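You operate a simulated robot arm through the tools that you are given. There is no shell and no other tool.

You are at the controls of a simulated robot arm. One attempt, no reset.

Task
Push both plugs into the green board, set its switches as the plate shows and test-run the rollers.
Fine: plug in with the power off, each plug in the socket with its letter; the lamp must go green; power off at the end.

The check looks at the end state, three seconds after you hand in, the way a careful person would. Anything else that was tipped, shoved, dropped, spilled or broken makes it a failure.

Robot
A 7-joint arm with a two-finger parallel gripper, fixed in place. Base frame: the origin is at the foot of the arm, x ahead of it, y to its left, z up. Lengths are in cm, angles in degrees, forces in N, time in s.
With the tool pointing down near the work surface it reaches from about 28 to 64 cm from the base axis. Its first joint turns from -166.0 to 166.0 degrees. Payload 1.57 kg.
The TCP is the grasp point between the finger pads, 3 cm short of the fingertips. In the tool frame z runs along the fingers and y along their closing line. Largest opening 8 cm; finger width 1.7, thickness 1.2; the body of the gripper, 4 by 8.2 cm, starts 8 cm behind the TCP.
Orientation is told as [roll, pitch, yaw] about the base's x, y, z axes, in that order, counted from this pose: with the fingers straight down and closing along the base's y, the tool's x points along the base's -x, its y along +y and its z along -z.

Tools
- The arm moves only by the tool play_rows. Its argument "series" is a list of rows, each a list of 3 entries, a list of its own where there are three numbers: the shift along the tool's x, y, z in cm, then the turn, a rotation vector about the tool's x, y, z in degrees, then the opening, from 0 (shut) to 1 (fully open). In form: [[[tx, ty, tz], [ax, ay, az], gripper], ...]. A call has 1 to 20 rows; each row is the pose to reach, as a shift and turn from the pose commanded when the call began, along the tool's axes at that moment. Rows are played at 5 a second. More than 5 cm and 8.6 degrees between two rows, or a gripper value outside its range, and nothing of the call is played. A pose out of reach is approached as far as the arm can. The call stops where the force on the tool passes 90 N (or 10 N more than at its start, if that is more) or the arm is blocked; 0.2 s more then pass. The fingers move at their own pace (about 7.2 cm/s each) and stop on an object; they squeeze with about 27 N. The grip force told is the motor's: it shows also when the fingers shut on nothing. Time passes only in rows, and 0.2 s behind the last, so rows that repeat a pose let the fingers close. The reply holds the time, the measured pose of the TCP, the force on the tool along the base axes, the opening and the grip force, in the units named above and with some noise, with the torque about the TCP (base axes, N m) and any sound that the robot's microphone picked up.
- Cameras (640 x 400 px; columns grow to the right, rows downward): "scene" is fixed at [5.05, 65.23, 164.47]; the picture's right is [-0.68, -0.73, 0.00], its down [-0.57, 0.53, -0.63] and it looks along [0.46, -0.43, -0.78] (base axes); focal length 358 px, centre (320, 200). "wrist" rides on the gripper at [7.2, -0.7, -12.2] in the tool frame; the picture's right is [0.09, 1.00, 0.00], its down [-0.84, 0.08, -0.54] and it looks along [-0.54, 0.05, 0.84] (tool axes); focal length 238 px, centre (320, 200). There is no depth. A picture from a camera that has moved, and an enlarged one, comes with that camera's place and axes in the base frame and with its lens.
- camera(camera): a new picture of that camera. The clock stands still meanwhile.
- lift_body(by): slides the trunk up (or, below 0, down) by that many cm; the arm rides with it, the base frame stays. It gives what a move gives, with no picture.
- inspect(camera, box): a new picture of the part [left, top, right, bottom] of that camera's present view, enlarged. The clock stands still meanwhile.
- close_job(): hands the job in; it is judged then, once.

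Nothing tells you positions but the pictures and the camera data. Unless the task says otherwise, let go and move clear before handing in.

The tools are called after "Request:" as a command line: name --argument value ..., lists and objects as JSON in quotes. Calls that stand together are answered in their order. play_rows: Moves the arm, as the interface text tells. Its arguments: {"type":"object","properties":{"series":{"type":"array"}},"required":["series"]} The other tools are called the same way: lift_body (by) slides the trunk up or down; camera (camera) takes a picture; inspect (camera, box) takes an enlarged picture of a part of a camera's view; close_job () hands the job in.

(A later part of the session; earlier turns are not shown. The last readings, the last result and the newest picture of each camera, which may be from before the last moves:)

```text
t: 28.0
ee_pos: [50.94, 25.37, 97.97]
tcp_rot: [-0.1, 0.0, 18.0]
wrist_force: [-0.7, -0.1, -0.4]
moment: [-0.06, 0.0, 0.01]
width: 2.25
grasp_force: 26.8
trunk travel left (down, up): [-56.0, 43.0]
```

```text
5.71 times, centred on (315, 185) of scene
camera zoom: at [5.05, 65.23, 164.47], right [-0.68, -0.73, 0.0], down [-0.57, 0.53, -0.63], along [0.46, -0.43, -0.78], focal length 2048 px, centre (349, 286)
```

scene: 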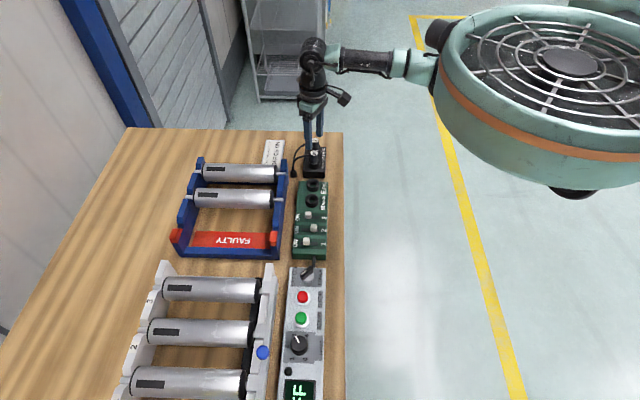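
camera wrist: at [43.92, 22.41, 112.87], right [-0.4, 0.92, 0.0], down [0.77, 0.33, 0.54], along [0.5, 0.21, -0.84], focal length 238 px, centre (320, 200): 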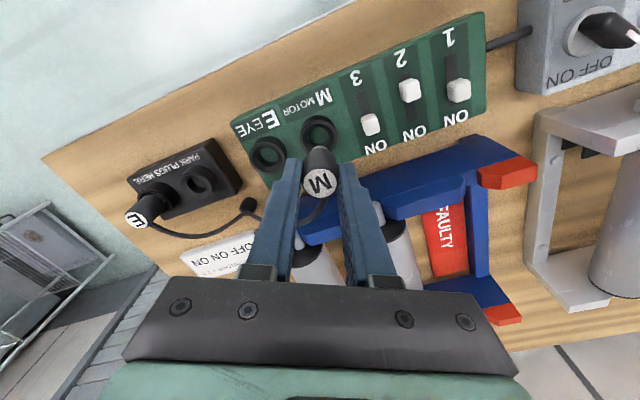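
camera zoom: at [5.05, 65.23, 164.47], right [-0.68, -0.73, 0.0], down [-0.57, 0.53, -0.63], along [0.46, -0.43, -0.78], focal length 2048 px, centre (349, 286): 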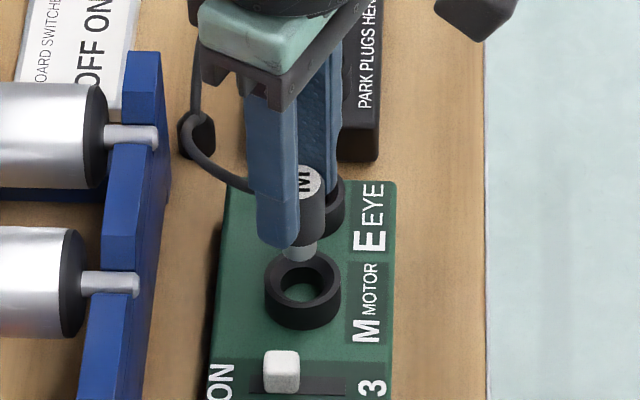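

Request:
play_rows --series '[[[0, 0.03, 0.5], [0, 0, 0], 0.1], [[0, 0.03, 1.0], [0, 0, 0], 0.1], [[0, 0.03, 1.5], [0, 0, 0], 0.1], [[0, 0.03, 1.9], [0, 0, 0], 0.1], [[0, 0.03, 1.9], [0, 0, 0], 0.1]]'

Request:
inspect --camera "wrist" --box '[260, 100, 380, 190]'

Request:
inspect --camera "scene" --box '[280, 150, 350, 220]'

```text
t: 29.2
ee_pos: [51.09, 25.43, 96.27]
tcp_rot: [0.0, 0.1, 18.0]
wrist_force: [0.5, -0.8, -0.9]
moment: [-0.01, -0.01, 0.0]
width: 2.24
grasp_force: 26.7
trunk travel left (down, up): [-56.0, 43.0]
```

```text
4.44 times, centred on (320, 145) of wrist
camera zoom: at [44.39, 22.53, 108.5], right [-0.4, 0.92, 0.0], down [0.77, 0.33, 0.54], along [0.5, 0.21, -0.84], focal length 1059 px, centre (320, 444)
```

zoom: 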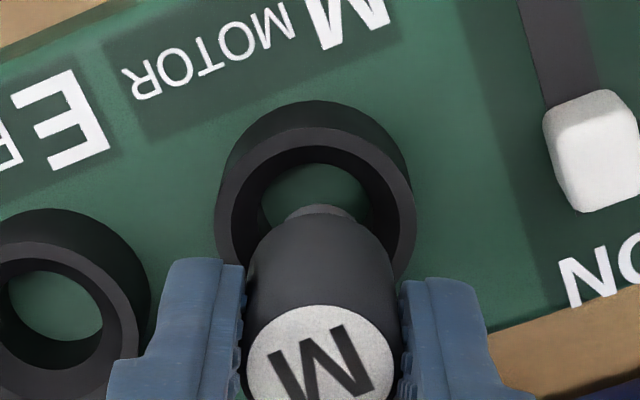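

```text
5.71 times, centred on (315, 185) of scene
camera zoom: at [5.05, 65.23, 164.47], right [-0.68, -0.73, 0.0], down [-0.57, 0.53, -0.63], along [0.46, -0.43, -0.78], focal length 2048 px, centre (349, 286)
```

zoom: 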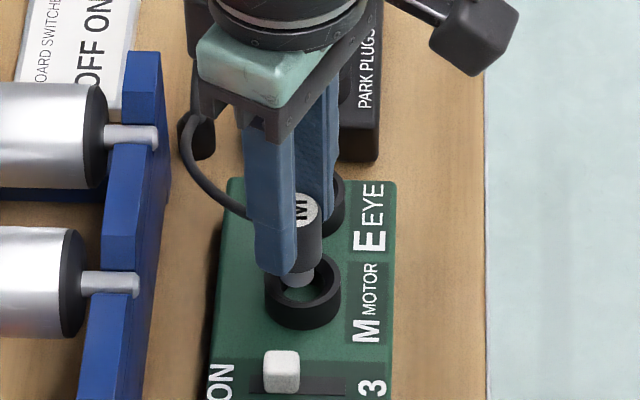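

Request:
play_rows --series '[[[0.05, -0.12, 0], [0, 0, 0], 0.1], [[0.05, -0.12, 0.3], [0, 0, 0], 0.1], [[0.05, -0.12, 0.6], [0, 0, 0], 0.1], [[0.05, -0.12, 0.9], [0, 0, 0], 0.1], [[0.05, -0.12, 0.9], [0, 0, 0], 0.1]]'

Request:
inspect --camera "wrist" --box '[260, 100, 380, 190]'

Request:
inspect --camera "scene" --box '[280, 150, 350, 220]'

```text
t: 30.4
ee_pos: [50.92, 25.37, 95.32]
tcp_rot: [0.0, 0.0, 18.1]
wrist_force: [0.2, 0.1, -0.3]
moment: [0.01, 0.03, 0.02]
width: 2.24
grasp_force: 26.5
trunk travel left (down, up): [-56.0, 43.0]
```

```text
4.44 times, centred on (320, 145) of wrist
camera zoom: at [44.39, 22.33, 107.5], right [-0.4, 0.92, 0.0], down [0.77, 0.33, 0.54], along [0.5, 0.21, -0.84], focal length 1059 px, centre (320, 444)
```

zoom: 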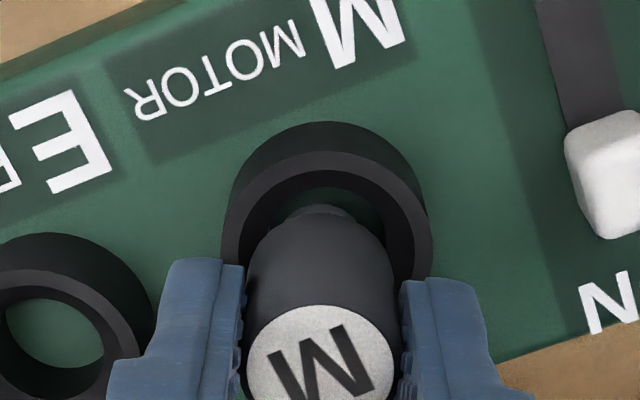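

```text
5.71 times, centred on (315, 185) of scene
camera zoom: at [5.05, 65.23, 164.47], right [-0.68, -0.73, 0.0], down [-0.57, 0.53, -0.63], along [0.46, -0.43, -0.78], focal length 2048 px, centre (349, 286)
```

zoom: 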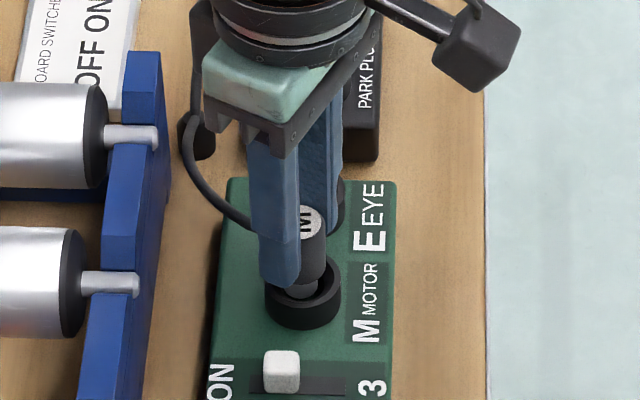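

Request:
play_rows --series '[[[0, 0.05, 0.25], [0, 0, 0], 0.1], [[0, 0.05, 0.5], [0, 0, 0], 0.1], [[0, 0.05, 0.75], [0, 0, 0], 0.1], [[0, 0.05, 0.75], [0, 0, 0], 0.1]]'

Request:
inspect --camera "wrist" --box '[260, 100, 380, 190]'

Request:
inspect --camera "scene" --box '[280, 150, 350, 220]'

```text
t: 31.4
ee_pos: [50.91, 25.25, 94.73]
tcp_rot: [0.0, -0.2, 18.1]
wrist_force: [0.3, 0.3, 4.4]
moment: [-0.04, -0.03, 0.01]
width: 2.28
grasp_force: 27.2
trunk travel left (down, up): [-56.0, 43.0]
```

```text
4.44 times, centred on (320, 145) of wrist
camera zoom: at [44.31, 22.38, 106.85], right [-0.4, 0.92, 0.0], down [0.77, 0.33, 0.54], along [0.5, 0.21, -0.84], focal length 1059 px, centre (320, 444)
```

zoom: 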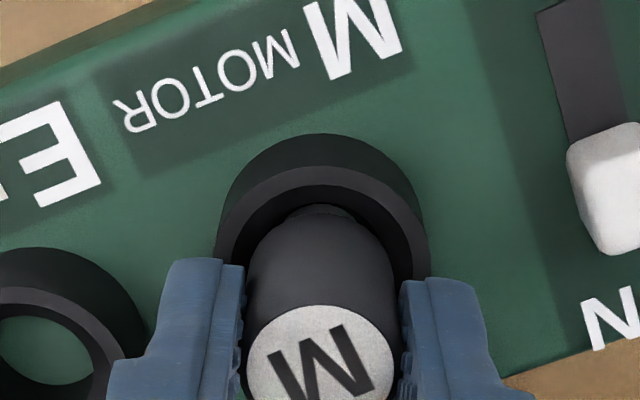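

```text
5.71 times, centred on (315, 185) of scene
camera zoom: at [5.05, 65.23, 164.47], right [-0.68, -0.73, 0.0], down [-0.57, 0.53, -0.63], along [0.46, -0.43, -0.78], focal length 2048 px, centre (349, 286)
```

zoom: 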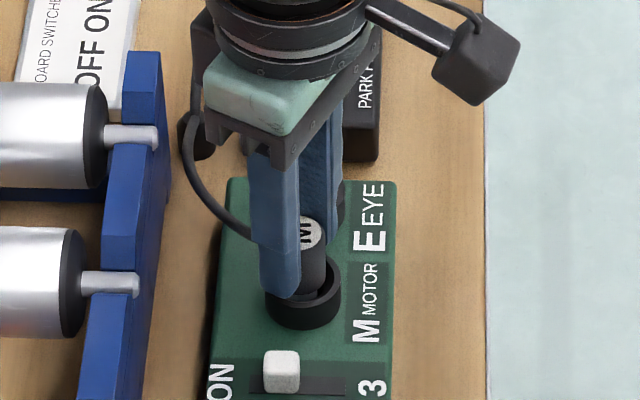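

Contact of about 4 N just before the depth of the parked pose. I'll press on gently in small steps.

Request:
play_rows --series '[[[0, 0, 0.15], [0, 0, 0], 0.1], [[0, 0, 0.3], [0, 0, 0], 0.1], [[0, 0, 0.3], [0, 0, 0], 0.1]]'

Request:
inspect --camera "wrist" --box '[260, 100, 380, 190]'

```text
t: 32.2
ee_pos: [50.96, 25.45, 94.58]
tcp_rot: [0.0, -0.3, 18.0]
wrist_force: [2.4, -2.5, 21.7]
moment: [-0.04, -0.17, -0.06]
width: 2.25
grasp_force: 27.1
trunk travel left (down, up): [-56.0, 43.0]
```

```text
4.44 times, centred on (320, 145) of wrist
camera zoom: at [44.22, 22.36, 106.73], right [-0.39, 0.92, 0.0], down [0.77, 0.33, 0.55], along [0.5, 0.22, -0.84], focal length 1059 px, centre (320, 444)
```

zoom: 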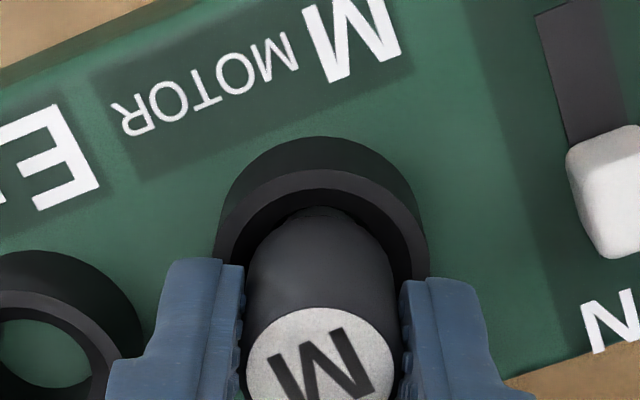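

Request:
inspect --camera "scene" --box '[295, 170, 335, 215]'

Request:
inspect --camera "wrist" --box '[290, 120, 350, 180]'

```text
8.89 times, centred on (315, 192) of scene
camera zoom: at [5.05, 65.23, 164.47], right [-0.68, -0.73, 0.0], down [-0.57, 0.53, -0.63], along [0.46, -0.43, -0.78], focal length 3186 px, centre (364, 267)
```

zoom: 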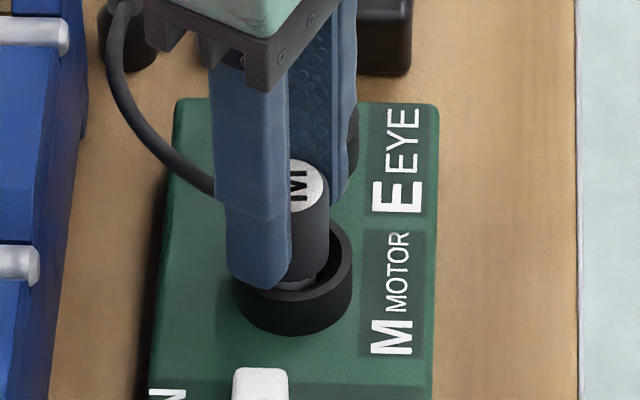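

```text
6.67 times, centred on (320, 150) of wrist
camera zoom: at [44.22, 22.36, 106.73], right [-0.39, 0.92, 0.0], down [0.77, 0.33, 0.55], along [0.5, 0.22, -0.84], focal length 1589 px, centre (320, 533)
```

zoom: 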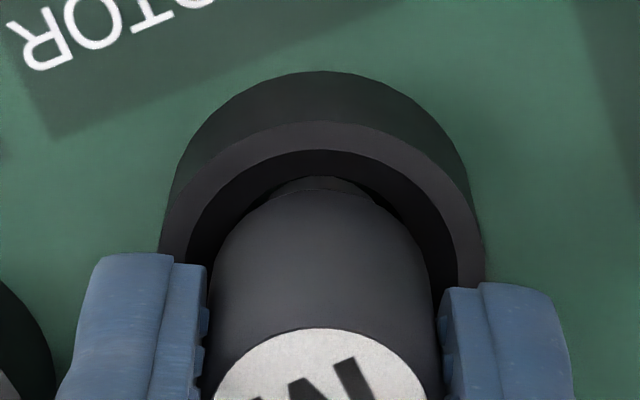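

Request:
play_rows --series '[[[0, 0, 0.12], [0, 0, 0], 0.05], [[0, 0, 0.25], [0, 0, 0], 0.05], [[0, 0, 0.25], [0, 0, 0], 0.05]]'

Request:
inspect --camera "wrist" --box '[290, 120, 350, 180]'

```text
t: 33.0
ee_pos: [50.82, 25.31, 94.19]
tcp_rot: [-0.1, -0.2, 18.1]
wrist_force: [0.6, -2.1, 21.9]
moment: [-0.05, -0.04, 0.04]
width: 2.22
grasp_force: 26.9
trunk travel left (down, up): [-56.0, 43.0]
```

```text
6.67 times, centred on (320, 150) of wrist
camera zoom: at [44.21, 22.36, 106.42], right [-0.4, 0.92, 0.0], down [0.77, 0.33, 0.54], along [0.5, 0.22, -0.84], focal length 1589 px, centre (320, 533)
```

zoom: 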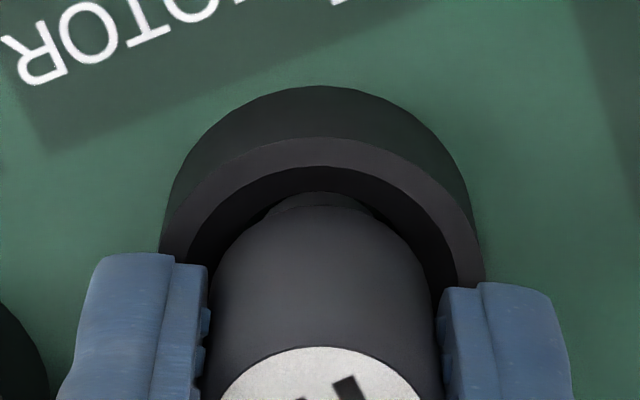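

The plug slid a little in the fingers at about 22 N without going deeper, so it's either seated or sitting on an edge. I'll make a small wiggle under this load to see if it drops further.

Request:
play_rows --series '[[[0.12, 0, 0], [0, 0, 0], 0.05], [[0, 0.12, 0], [0, 0, 0], 0.05], [[-0.12, 0, 0], [0, 0, 0], 0.05], [[0, -0.12, 0], [0, 0, 0], 0.05], [[0.2, 0, 0], [0, 0, 0], 0.05], [[0, 0.2, 0], [0, 0, 0], 0.05], [[-0.2, 0, 0], [0, 0, 0], 0.05], [[0, -0.2, 0], [0, 0, 0], 0.05], [[0, 0, 0], [0, 0, 0], 0.05]]'

Request:
inspect --camera "wrist" --box '[290, 120, 350, 180]'

Request:
inspect --camera "scene" --box '[295, 170, 335, 215]'

```text
t: 35.0
ee_pos: [50.83, 25.45, 94.21]
tcp_rot: [0.0, -0.1, 18.1]
wrist_force: [-5.4, 1.0, 18.9]
moment: [0.05, 0.26, -0.01]
width: 2.26
grasp_force: 27.0
trunk travel left (down, up): [-56.0, 43.0]
```

```text
6.67 times, centred on (320, 150) of wrist
camera zoom: at [44.26, 22.37, 106.36], right [-0.4, 0.92, 0.0], down [0.77, 0.33, 0.54], along [0.5, 0.22, -0.84], focal length 1589 px, centre (320, 533)
```

zoom: 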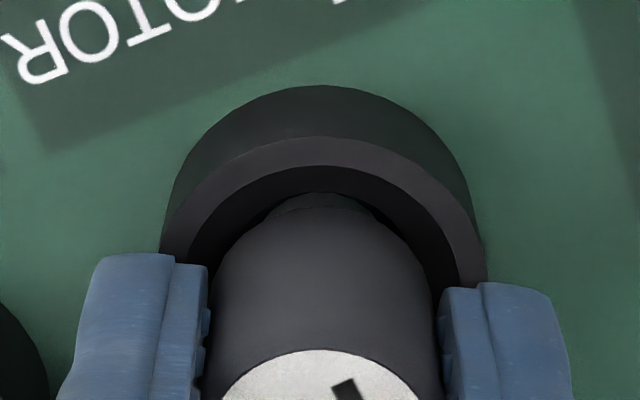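

```text
8.89 times, centred on (315, 192) of scene
camera zoom: at [5.05, 65.23, 164.47], right [-0.68, -0.73, 0.0], down [-0.57, 0.53, -0.63], along [0.46, -0.43, -0.78], focal length 3186 px, centre (364, 267)
```

zoom: 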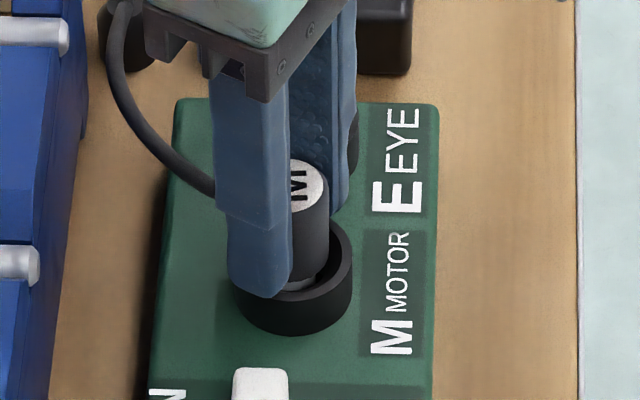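

No further drop. Compared with the parked look, M protrudes no more than it did there, so it seems seated. I'll release, rise and look.

Request:
play_rows --series '[[[0, 0, -0.2], [0, 0, 0], 0.05], [[0, 0, -0.2], [0, 0, 0], 0.2], [[0, 0, -0.2], [0, 0, 0], 0.4], [[0, 0, -0.2], [0, 0, 0], 0.55], [[0, 0, -0.2], [0, 0, 0], 0.55], [[0, 0, -2], [0, 0, 0], 0.55], [[0, 0, -4], [0, 0, 0], 0.55], [[0, 0, -6.4], [0, 0, 0], 0.55], [[0, 0, -6.4], [0, 0, 0], 0.55]]'

Request:
camera --camera "wrist"

Request:
inspect --camera "wrist" --box '[250, 90, 370, 180]'

Request:
inspect --camera "scene" --box '[280, 130, 350, 220]'

```text
t: 37.0
ee_pos: [50.98, 25.28, 100.35]
tcp_rot: [-0.1, -0.1, 18.1]
wrist_force: [1.1, -0.9, 0.6]
moment: [-0.02, -0.03, -0.01]
width: 4.38
grasp_force: 0.0
trunk travel left (down, up): [-56.0, 43.0]
```

```text
taken
camera wrist: at [44.33, 22.32, 112.57], right [-0.4, 0.92, 0.0], down [0.77, 0.33, 0.54], along [0.5, 0.21, -0.84], focal length 238 px, centre (320, 200)
```

wrist: 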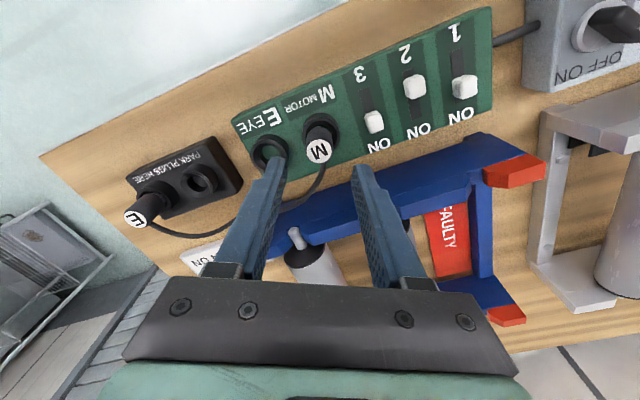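

```text
4.44 times, centred on (310, 135) of wrist
camera zoom: at [44.33, 22.32, 112.57], right [-0.4, 0.92, 0.0], down [0.77, 0.33, 0.54], along [0.5, 0.21, -0.84], focal length 1059 px, centre (364, 489)
```

zoom: 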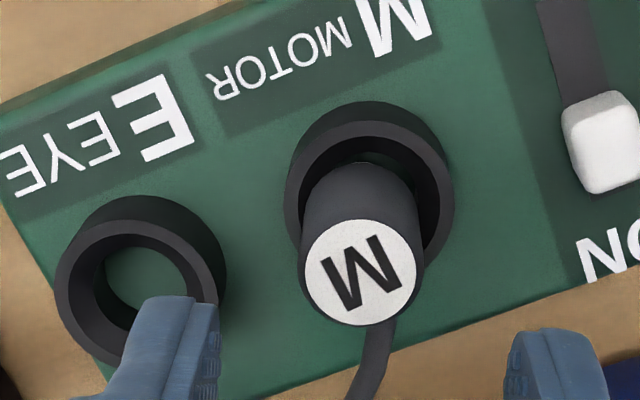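

```text
4.44 times, centred on (315, 175) of scene
camera zoom: at [5.05, 65.23, 164.47], right [-0.68, -0.73, 0.0], down [-0.57, 0.53, -0.63], along [0.46, -0.43, -0.78], focal length 1593 px, centre (342, 311)
```

zoom: 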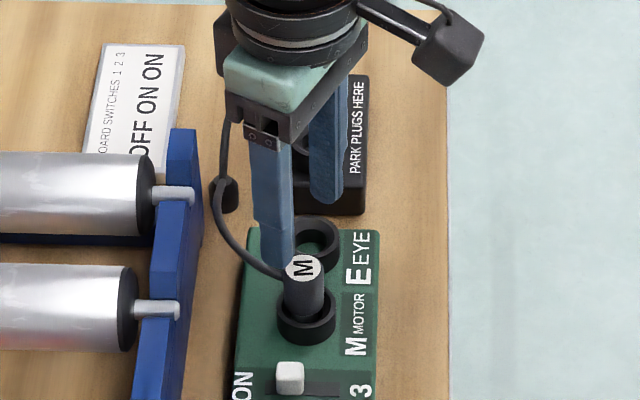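

M stands in its socket. To make sure it's fully home, I'll press on its top with closed fingertips and watch the force.

Request:
play_rows --series '[[[0, 0, 0], [0, 0, 0], 0.3], [[0, 0, 0], [0, 0, 0], 0], [[0, 0, 0], [0, 0, 0], 0], [[-0.05, -0.1, 1.5], [0, 0, 0], 0], [[-0.05, -0.1, 3.0], [0, 0, 0], 0], [[-0.05, -0.1, 3.3], [0, 0, 0], 0], [[-0.05, -0.1, 3.3], [0, 0, 0], 0]]'

Request:
inspect --camera "wrist" --box '[250, 90, 390, 195]'

Request:
inspect --camera "scene" --box '[280, 130, 350, 220]'

```text
t: 38.6
ee_pos: [50.88, 25.32, 97.03]
tcp_rot: [0.0, -0.1, 18.0]
wrist_force: [0.6, 0.7, 0.5]
moment: [0.01, 0.01, 0.0]
width: 0.02
grasp_force: 21.3
trunk travel left (down, up): [-56.0, 43.0]
```

```text
3.81 times, centred on (320, 142) of wrist
camera zoom: at [44.47, 22.34, 109.27], right [-0.4, 0.92, 0.0], down [0.77, 0.33, 0.54], along [0.5, 0.21, -0.84], focal length 908 px, centre (320, 419)
```

zoom: 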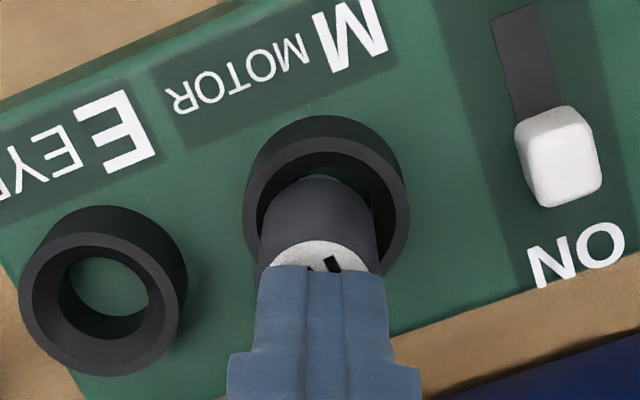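

```text
4.44 times, centred on (315, 175) of scene
camera zoom: at [5.05, 65.23, 164.47], right [-0.68, -0.73, 0.0], down [-0.57, 0.53, -0.63], along [0.46, -0.43, -0.78], focal length 1593 px, centre (342, 311)
```

zoom: 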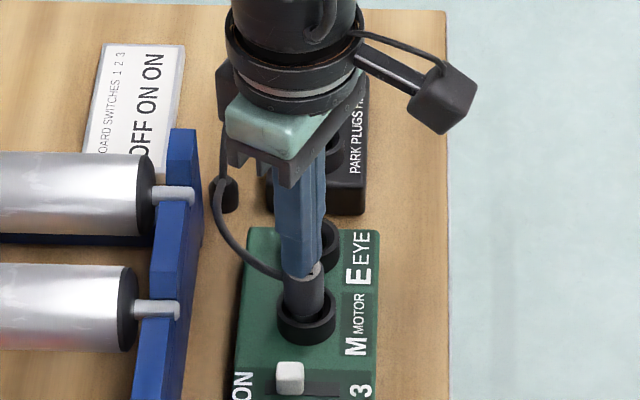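

Request:
play_rows --series '[[[0, 0, 0.2], [0, 0, 0], 0], [[0, 0, 0.4], [0, 0, 0], 0], [[0, 0, 0.4], [0, 0, 0], 0]]'

```text
t: 39.4
ee_pos: [50.95, 25.21, 96.82]
tcp_rot: [0.0, -0.2, 17.9]
wrist_force: [-0.2, 0.1, 6.3]
moment: [0.01, 0.0, -0.02]
width: 0.01
grasp_force: 21.1
trunk travel left (down, up): [-56.0, 43.0]
```

Request:
play_rows --series '[[[0, 0, 0.15], [0, 0, 0], 0], [[0, 0, 0.3], [0, 0, 0], 0], [[0, 0, 0.3], [0, 0, 0], 0]]'

Request:
inspect --camera "wrist" --box '[250, 90, 390, 195]'

```text
t: 40.2
ee_pos: [50.92, 25.32, 96.66]
tcp_rot: [0.1, -0.3, 18.0]
wrist_force: [2.3, -0.3, 24.8]
moment: [0.02, -0.18, 0.02]
width: 0.0
grasp_force: 21.3
trunk travel left (down, up): [-56.0, 43.0]
```

```text
3.81 times, centred on (320, 142) of wrist
camera zoom: at [44.3, 22.28, 108.93], right [-0.4, 0.92, 0.0], down [0.77, 0.33, 0.55], along [0.5, 0.22, -0.84], focal length 908 px, centre (320, 419)
```

zoom: 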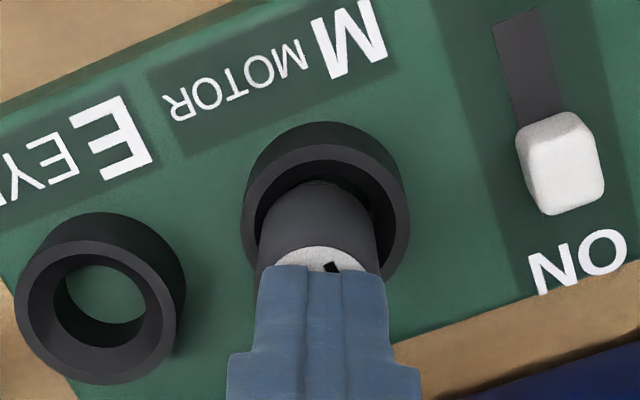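

Request:
play_rows --series '[[[0, 0, 0.15], [0, 0, 0], 0], [[0, 0, 0.3], [0, 0, 0], 0], [[0, 0, 0.3], [0, 0, 0], 0]]'

Request:
inspect --camera "wrist" --box '[250, 90, 390, 195]'

```text
t: 41.0
ee_pos: [50.95, 25.4, 96.72]
tcp_rot: [0.2, -0.7, 18.0]
wrist_force: [1.1, -0.8, 40.6]
moment: [-0.09, -0.12, -0.01]
width: 0.0
grasp_force: 20.8
trunk travel left (down, up): [-56.0, 43.0]
```

```text
3.81 times, centred on (320, 142) of wrist
camera zoom: at [44.22, 22.28, 108.87], right [-0.4, 0.92, 0.0], down [0.77, 0.33, 0.55], along [0.51, 0.22, -0.83], focal length 908 px, centre (320, 419)
```

zoom: 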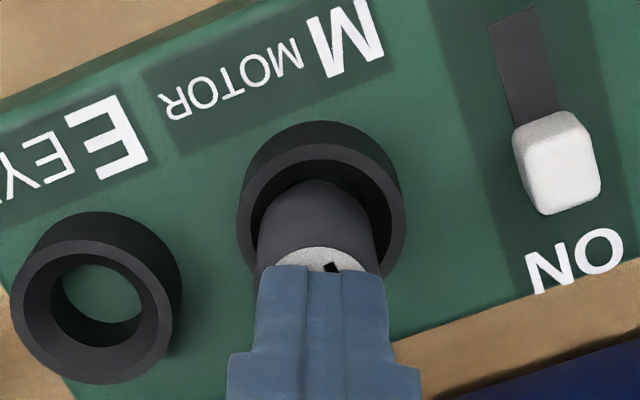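

M is fully home: no movement up to 40 N. Now I'll rise and move over to the E plug, near (64.7, 11.3), turning slightly to yaw 12 for reach.

Request:
play_rows --series '[[[0, 0, -1], [0, 0, 0], 0], [[0, 0, -3.5], [0, 0, 0], 0.2], [[0, 0, -6], [0, 0, 0], 0.55], [[-0.9, -3.1, -6], [0, 0, 1.5], 0.55], [[-2.2, -6.6, -6], [0, 0, 3], 0.55], [[-4.0, -9.9, -6], [0, 0, 4.5], 0.55], [[-6.3, -13.3, -6], [0, 0, 6], 0.55], [[-8.8, -17.4, -6], [0, 0, 6], 0.55], [[-8.8, -17.4, -6], [0, 0, 6], 0.55]]'

Request:
camera --camera "wrist"

Request:
inspect --camera "wrist" --box '[240, 80, 400, 200]'

```text
t: 43.0
ee_pos: [64.76, 11.72, 101.91]
tcp_rot: [0.0, -0.1, 12.2]
wrist_force: [0.9, -0.1, 0.1]
moment: [0.03, 0.03, -0.02]
width: 4.43
grasp_force: 0.1
trunk travel left (down, up): [-56.0, 43.0]
```

```text
taken
camera wrist: at [57.82, 9.43, 114.23], right [-0.3, 0.95, 0.0], down [0.8, 0.25, 0.54], along [0.52, 0.16, -0.84], focal length 238 px, centre (320, 200)
```

wrist: 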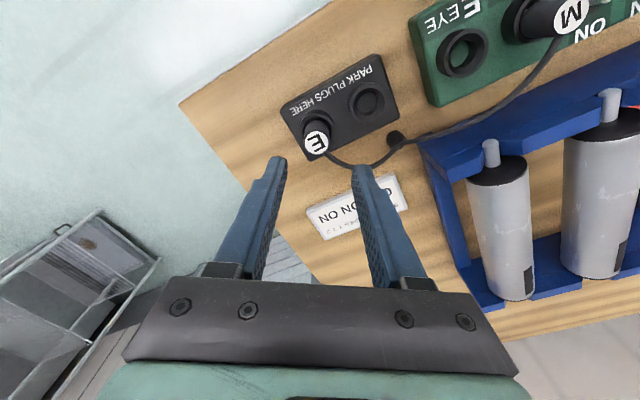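

```text
3.33 times, centred on (320, 140) of wrist
camera zoom: at [57.82, 9.43, 114.23], right [-0.3, 0.95, 0.0], down [0.8, 0.25, 0.54], along [0.52, 0.16, -0.84], focal length 794 px, centre (320, 400)
```

zoom: 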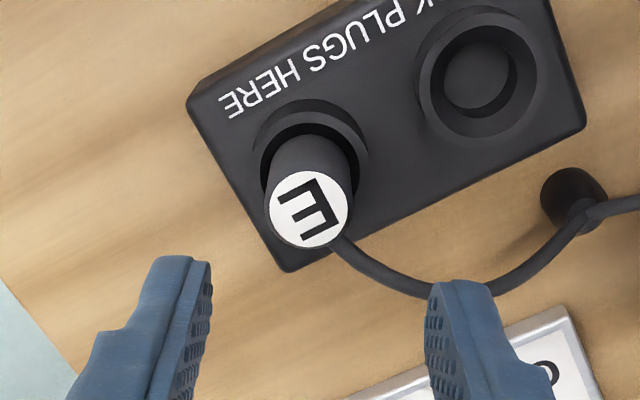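

Request:
play_rows --series '[[[0.12, -0.36, 2], [0, 0, 0], 0.55], [[0.12, -0.36, 4], [0, 0, 0], 0.55], [[0.12, -0.36, 6], [0, 0, 0], 0.55], [[0.12, -0.36, 7.3], [0, 0, 0], 0.55], [[0.12, -0.36, 7.3], [0, 0, 0], 0.55]]'

Request:
inspect --camera "wrist" --box '[240, 100, 400, 220]'

Request:
inspect --camera "scene" --box '[270, 90, 360, 190]'

```text
t: 44.2
ee_pos: [64.7, 11.04, 94.79]
tcp_rot: [0.0, -0.1, 12.0]
wrist_force: [-0.2, 0.4, 0.0]
moment: [-0.03, 0.0, 0.02]
width: 4.38
grasp_force: 0.2
trunk travel left (down, up): [-56.0, 43.0]
```

```text
3.33 times, centred on (320, 160) of wrist
camera zoom: at [57.84, 8.88, 107.07], right [-0.3, 0.95, 0.0], down [0.8, 0.25, 0.54], along [0.52, 0.16, -0.84], focal length 794 px, centre (320, 333)
```

zoom: 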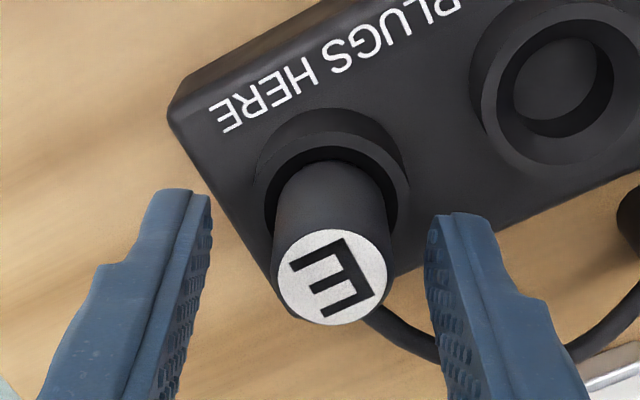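

```text
4.00 times, centred on (315, 140) of scene
camera zoom: at [5.05, 65.23, 164.47], right [-0.68, -0.73, 0.0], down [-0.57, 0.53, -0.63], along [0.46, -0.43, -0.78], focal length 1434 px, centre (340, 440)
```

zoom: 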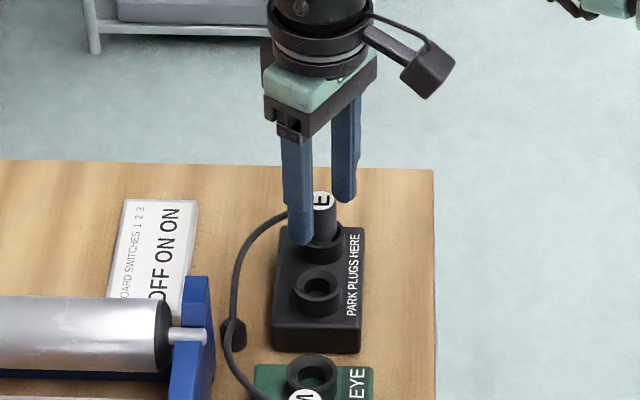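

Request:
play_rows --series '[[[0, 0.16, 0.05], [0, 0, 0], 0.55], [[0, 0.16, 0.05], [0, 0, 0], 0.35], [[0, 0.16, 0.05], [0, 0, 0], 0.2], [[0, 0.16, 0.05], [0, 0, 0], 0.1], [[0, 0.16, 0.05], [0, 0, 0], 0.1], [[0, 0.16, 0.05], [0, 0, 0], 0.1]]'

Request:
inspect --camera "wrist" --box '[240, 100, 400, 220]'

```text
t: 45.6
ee_pos: [64.62, 11.27, 94.78]
tcp_rot: [0.0, 0.1, 11.9]
wrist_force: [-0.3, -0.5, -0.4]
moment: [0.01, 0.0, -0.01]
width: 2.22
grasp_force: 27.2
trunk travel left (down, up): [-56.0, 43.0]
```

```text
3.33 times, centred on (320, 160) of wrist
camera zoom: at [57.8, 9.0, 107.02], right [-0.3, 0.95, 0.0], down [0.8, 0.25, 0.54], along [0.52, 0.16, -0.84], focal length 794 px, centre (320, 333)
```

zoom: 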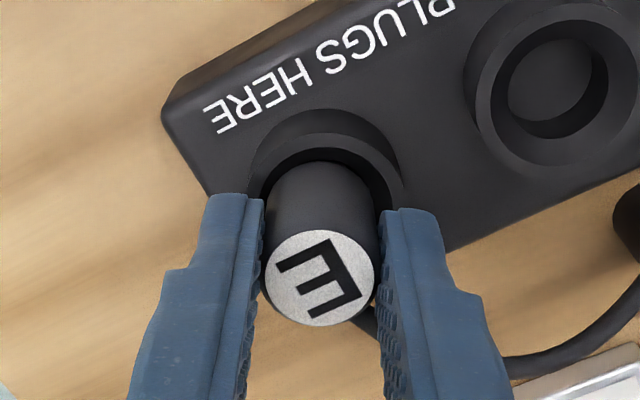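

E is held (2.2 cm). I'll lift it straight up by 6 cm.

Request:
play_rows --series '[[[0, 0, -0.5], [0, 0, 0], 0.1], [[0, 0, -1.0], [0, 0, 0], 0.1], [[0, 0, -1.5], [0, 0, 0], 0.1], [[0, 0, -2.0], [0, 0, 0], 0.1], [[0, 0, -3.0], [0, 0, 0], 0.1], [[0, 0, -4.0], [0, 0, 0], 0.1], [[0, 0, -5.0], [0, 0, 0], 0.1], [[0, 0, -6.0], [0, 0, 0], 0.1], [[0, 0, -6.0], [0, 0, 0], 0.1]]'

Request:
inspect --camera "wrist" --box '[290, 100, 350, 160]'

Request:
camera --camera "wrist"

```text
t: 47.6
ee_pos: [64.6, 11.34, 100.62]
tcp_rot: [0.0, 0.0, 11.9]
wrist_force: [0.9, -0.9, -1.1]
moment: [-0.01, 0.01, -0.01]
width: 2.24
grasp_force: 27.3
trunk travel left (down, up): [-56.0, 43.0]
```

```text
6.67 times, centred on (320, 130) of wrist
camera zoom: at [57.79, 9.03, 112.96], right [-0.3, 0.95, 0.0], down [0.8, 0.25, 0.54], along [0.52, 0.16, -0.84], focal length 1589 px, centre (320, 667)
```

zoom: 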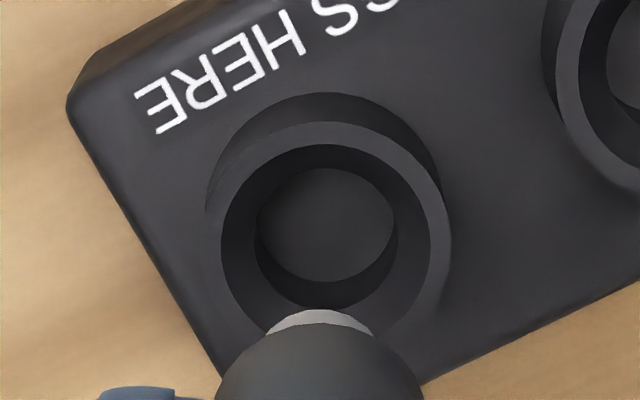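

```text
taken
camera wrist: at [57.79, 9.03, 112.96], right [-0.3, 0.95, 0.0], down [0.8, 0.25, 0.54], along [0.52, 0.16, -0.84], focal length 238 px, centre (320, 200)
```

wrist: 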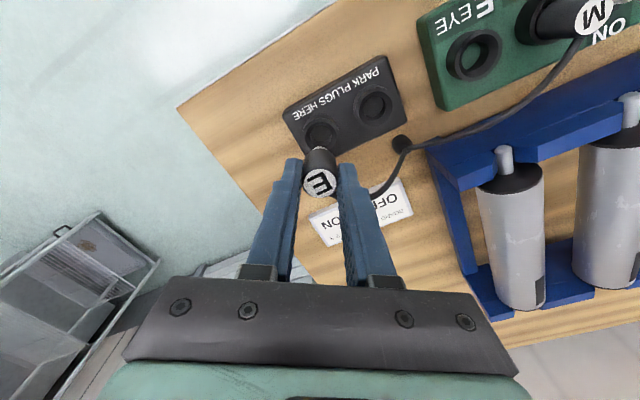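

Request:
play_rows --series '[[[1.5, 2.4, 0], [0, 0, 0], 0.1], [[3.0, 4.75, 0], [0, 0, 0], 0.1], [[4.5, 7.1, 0], [0, 0, 0], 0.1], [[6.0, 9.5, 0], [0, 0, 0], 0.1], [[7.56, 11.87, 0], [0, 0, 0], 0.1], [[7.56, 11.87, 0], [0, 0, 0], 0.1]]'

Request:
inspect --camera "wrist" --box '[290, 100, 350, 160]'

Request:
camera --camera "wrist"

Request:
inspect --camera "scene" --box '[280, 110, 350, 220]'

```text
t: 49.0
ee_pos: [54.75, 21.4, 101.05]
tcp_rot: [0.0, 0.1, 12.0]
wrist_force: [0.9, 0.4, 0.3]
moment: [0.04, 0.04, 0.01]
width: 2.26
grasp_force: 26.9
trunk travel left (down, up): [-56.0, 43.0]
```

```text
6.67 times, centred on (320, 130) of wrist
camera zoom: at [47.93, 19.08, 113.19], right [-0.3, 0.95, 0.0], down [0.8, 0.25, 0.54], along [0.52, 0.16, -0.84], focal length 1589 px, centre (320, 667)
```

zoom: 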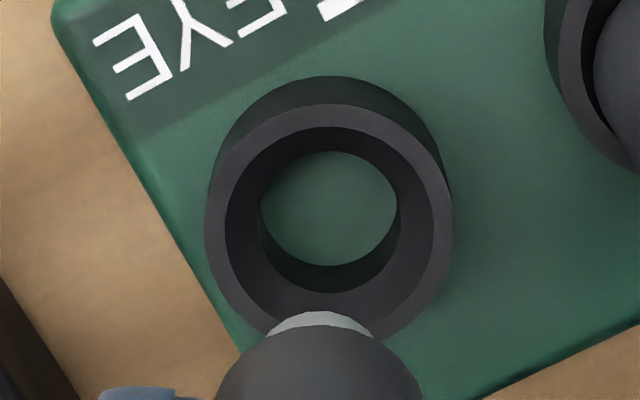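

```text
taken
camera wrist: at [47.93, 19.08, 113.19], right [-0.3, 0.95, 0.0], down [0.8, 0.25, 0.54], along [0.52, 0.16, -0.84], focal length 238 px, centre (320, 200)
```

wrist: 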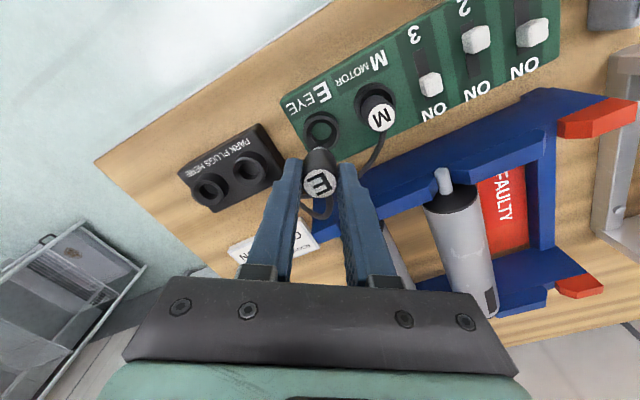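

```text
3.64 times, centred on (315, 165) of scene
camera zoom: at [5.05, 65.23, 164.47], right [-0.68, -0.73, 0.0], down [-0.57, 0.53, -0.63], along [0.46, -0.43, -0.78], focal length 1303 px, centre (338, 327)
```

zoom: 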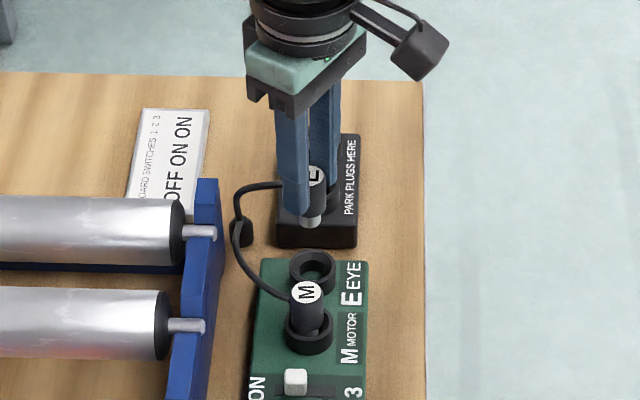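

Request:
play_rows --series '[[[0.2, 0.02, 0], [0, 0, 0], 0.1], [[0.2, 0.02, 1.5], [0, 0, 0], 0.1], [[0.2, 0.02, 3.0], [0, 0, 0], 0.1], [[0.2, 0.02, 3.8], [0, 0, 0], 0.1], [[0.2, 0.02, 4.4], [0, 0, 0], 0.1], [[0.2, 0.02, 4.4], [0, 0, 0], 0.1]]'

Request:
inspect --camera "wrist" --box '[260, 100, 380, 190]'

Request:
inspect --camera "scene" --box '[280, 130, 350, 220]'

```text
t: 50.4
ee_pos: [54.6, 21.2, 96.41]
tcp_rot: [0.1, 0.0, 12.0]
wrist_force: [0.7, 0.6, -0.2]
moment: [-0.04, 0.02, -0.03]
width: 2.24
grasp_force: 27.6
trunk travel left (down, up): [-56.0, 43.0]
```

```text
4.44 times, centred on (320, 145) of wrist
camera zoom: at [47.74, 19.0, 108.6], right [-0.3, 0.95, 0.0], down [0.8, 0.25, 0.54], along [0.52, 0.16, -0.84], focal length 1059 px, centre (320, 444)
```

zoom: 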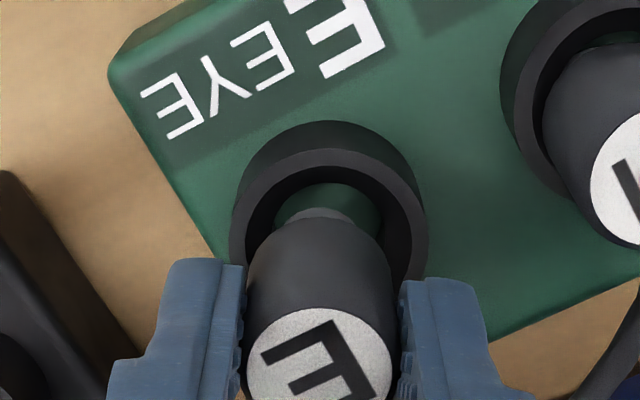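

```text
4.44 times, centred on (315, 175) of scene
camera zoom: at [5.05, 65.23, 164.47], right [-0.68, -0.73, 0.0], down [-0.57, 0.53, -0.63], along [0.46, -0.43, -0.78], focal length 1593 px, centre (342, 311)
```

zoom: 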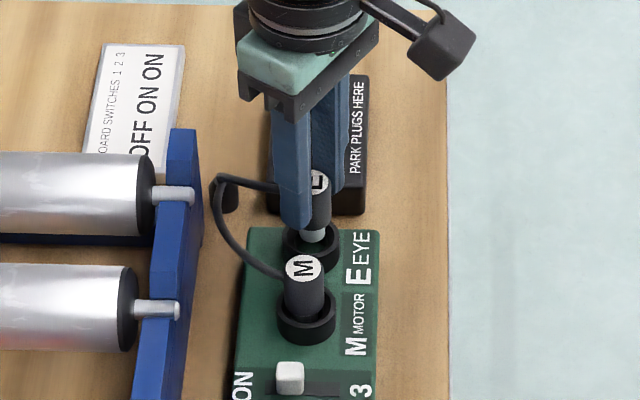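

Request:
play_rows --series '[[[-0.12, 0.03, 0], [0, 0, 0], 0.1], [[-0.12, 0.03, 0.4], [0, 0, 0], 0.1], [[-0.12, 0.03, 0.8], [0, 0, 0], 0.1], [[-0.12, 0.03, 1.1], [0, 0, 0], 0.1], [[-0.12, 0.03, 1.1], [0, 0, 0], 0.1]]'

Request:
inspect --camera "wrist" --box '[260, 100, 380, 190]'

Request:
inspect --camera "scene" --box '[290, 150, 340, 200]'

```text
t: 51.6
ee_pos: [54.69, 21.37, 95.33]
tcp_rot: [-0.1, 0.0, 12.1]
wrist_force: [-0.2, -0.7, -0.5]
moment: [0.03, -0.03, 0.03]
width: 2.24
grasp_force: 27.3
trunk travel left (down, up): [-56.0, 43.0]
```

```text
4.44 times, centred on (320, 145) of wrist
camera zoom: at [47.83, 19.1, 107.52], right [-0.3, 0.95, 0.0], down [0.8, 0.25, 0.54], along [0.52, 0.16, -0.84], focal length 1059 px, centre (320, 444)
```

zoom: 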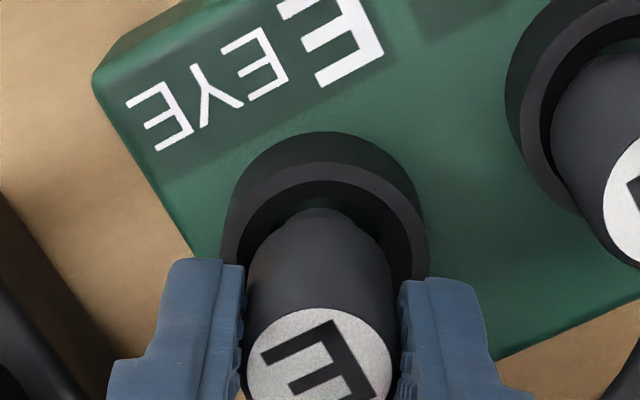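

```text
8.00 times, centred on (315, 175) of scene
camera zoom: at [5.05, 65.23, 164.47], right [-0.68, -0.73, 0.0], down [-0.57, 0.53, -0.63], along [0.46, -0.43, -0.78], focal length 2868 px, centre (360, 400)
```

zoom: 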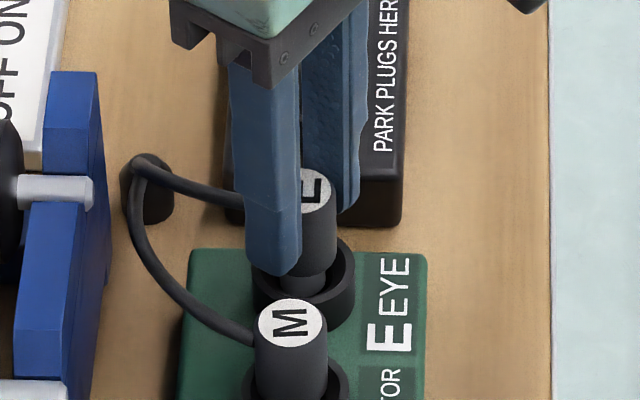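

Request:
play_rows --series '[[[0, 0, 0.25], [0, 0, 0], 0.1], [[0, 0, 0.5], [0, 0, 0], 0.1], [[0, 0, 0.75], [0, 0, 0], 0.1], [[0, 0, 0.75], [0, 0, 0], 0.1]]'

Request:
inspect --camera "wrist" --box '[260, 100, 380, 190]'

```text
t: 52.6
ee_pos: [54.69, 21.33, 94.86]
tcp_rot: [0.0, -0.2, 12.0]
wrist_force: [0.7, -1.2, 14.9]
moment: [-0.06, -0.03, -0.02]
width: 2.26
grasp_force: 27.0
trunk travel left (down, up): [-56.0, 43.0]
```

```text
4.44 times, centred on (320, 145) of wrist
camera zoom: at [47.76, 19.01, 106.97], right [-0.3, 0.95, 0.0], down [0.8, 0.25, 0.55], along [0.52, 0.16, -0.84], focal length 1059 px, centre (320, 444)
```

zoom: 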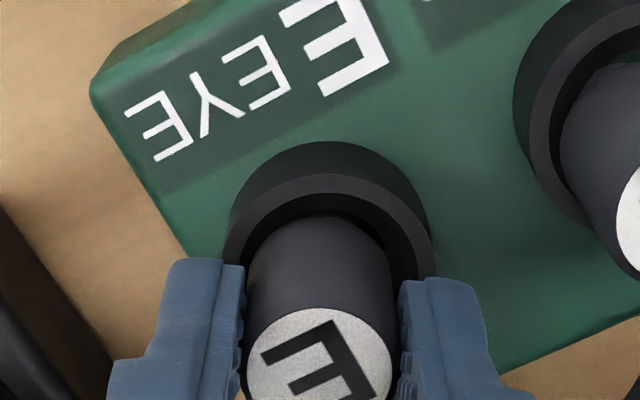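

E touches bottom at the same relative height as M did. I'll release it, rise and press on its top to verify.

Request:
play_rows --series '[[[0, 0, -0.1], [0, 0, 0], 0.2], [[0, 0, -0.1], [0, 0, 0], 0.4], [[0, 0, -0.1], [0, 0, 0], 0.5], [[0, 0, -0.1], [0, 0, 0], 0.5], [[0, 0, -2], [0, 0, 0], 0.5], [[0, 0, -4], [0, 0, 0], 0.5], [[0, 0, -6], [0, 0, 0], 0.5], [[0, 0, -6], [0, 0, 0], 0.2], [[0, 0, -6], [0, 0, 0], 0], [[0, 0, -6], [0, 0, 0], 0]]'

Request:
inspect --camera "wrist" --box '[250, 80, 410, 200]'

Request:
inspect --camera "scene" --box '[280, 150, 350, 220]'

```text
t: 54.8
ee_pos: [54.67, 21.29, 100.49]
tcp_rot: [0.0, 0.0, 12.0]
wrist_force: [-0.6, 0.1, 0.2]
moment: [0.0, -0.01, 0.04]
width: 0.01
grasp_force: 20.9
trunk travel left (down, up): [-56.0, 43.0]
```

```text
3.33 times, centred on (330, 140) of wrist
camera zoom: at [47.88, 19.0, 112.71], right [-0.3, 0.95, 0.0], down [0.8, 0.25, 0.54], along [0.52, 0.16, -0.84], focal length 794 px, centre (287, 400)
```

zoom: 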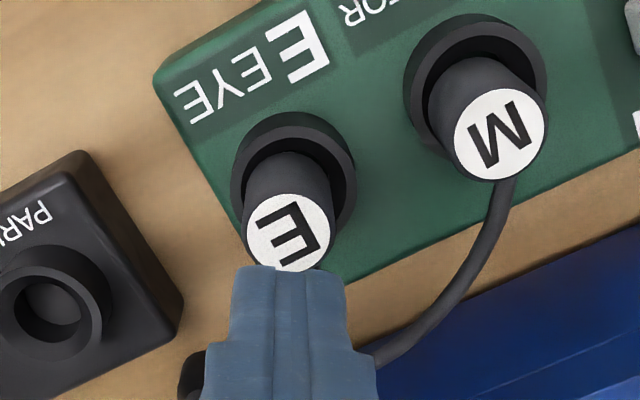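

```text
5.71 times, centred on (315, 185) of scene
camera zoom: at [5.05, 65.23, 164.47], right [-0.68, -0.73, 0.0], down [-0.57, 0.53, -0.63], along [0.46, -0.43, -0.78], focal length 2048 px, centre (349, 286)
```

zoom: 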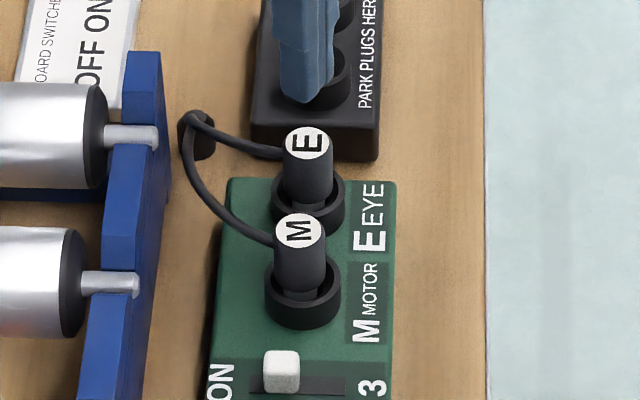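

Request:
play_rows --series '[[[0, 0, 1.7], [0, 0, 0], 0], [[0, 0, 3.2], [0, 0, 0], 0], [[0, 0, 3.6], [0, 0, 0], 0], [[0, 0, 3.8], [0, 0, 0], 0], [[0, 0, 3.8], [0, 0, 0], 0]]'

```text
t: 56.0
ee_pos: [54.74, 21.4, 96.87]
tcp_rot: [0.1, 0.0, 11.9]
wrist_force: [-0.6, 0.5, 3.5]
moment: [-0.01, 0.03, -0.01]
width: 0.0
grasp_force: 21.3
trunk travel left (down, up): [-56.0, 43.0]
```

Request:
play_rows --series '[[[0, 0, 0.2], [0, 0, 0], 0], [[0, 0, 0.4], [0, 0, 0], 0], [[0, 0, 0.6], [0, 0, 0], 0], [[0, 0, 0.6], [0, 0, 0], 0]]'

```text
t: 57.0
ee_pos: [54.58, 21.37, 96.74]
tcp_rot: [0.2, -0.6, 12.0]
wrist_force: [-0.5, -0.1, 37.1]
moment: [-0.08, -0.03, 0.0]
width: 0.0
grasp_force: 21.4
trunk travel left (down, up): [-56.0, 43.0]
```

Both plugs sit on the bottom at the same height (top z ≈ 93.7). Next come the switches: I'll rise, move above them and turn to yaw 45 so that the slide direction lines up with the tool x axis.

Request:
play_rows --series '[[[0, 0, -2.5], [0, 0, 0], 0], [[0, 0, -5.5], [0, 0, 0], 0], [[1.8, 2.9, -5.5], [0, 0, -6.6], 0], [[3.6, 5.8, -5.5], [0, 0, -13.2], 0], [[5.4, 8.7, -5.5], [0, 0, -19.8], 0], [[7.2, 11.5, -5.5], [0, 0, -26.4], 0], [[8.87, 14.3, -5.5], [0, 0, -33], 0], [[8.87, 14.3, -5.5], [0, 0, -33], 0]]'

Request:
camera --camera "wrist"

Request:
inspect --camera "wrist" --box '[250, 80, 410, 200]'

```text
t: 58.8
ee_pos: [43.0, 33.33, 101.49]
tcp_rot: [0.0, 0.0, 45.1]
wrist_force: [0.3, 0.1, -1.0]
moment: [-0.02, 0.03, 0.02]
width: 0.0
grasp_force: 21.2
trunk travel left (down, up): [-56.0, 43.0]
```

```text
taken
camera wrist: at [38.42, 27.75, 113.83], right [-0.77, 0.64, 0.0], down [0.54, 0.65, 0.54], along [0.35, 0.42, -0.84], focal length 238 px, centre (320, 200)
```

wrist: 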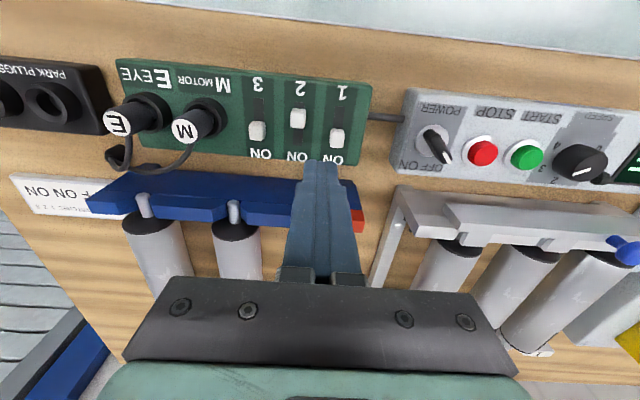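

```text
3.33 times, centred on (330, 140) of wrist
camera zoom: at [38.42, 27.75, 113.83], right [-0.77, 0.64, 0.0], down [0.54, 0.65, 0.54], along [0.35, 0.42, -0.84], focal length 794 px, centre (287, 400)
```

zoom: 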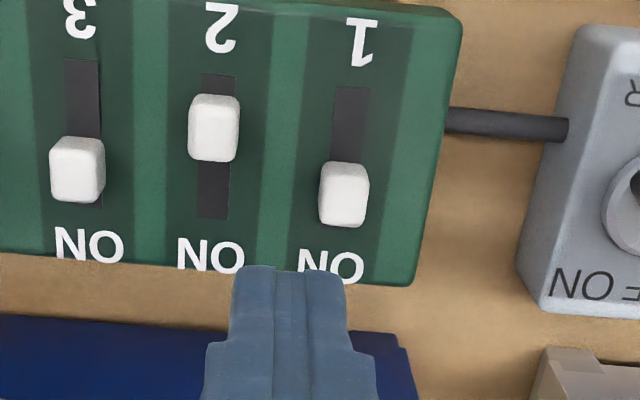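

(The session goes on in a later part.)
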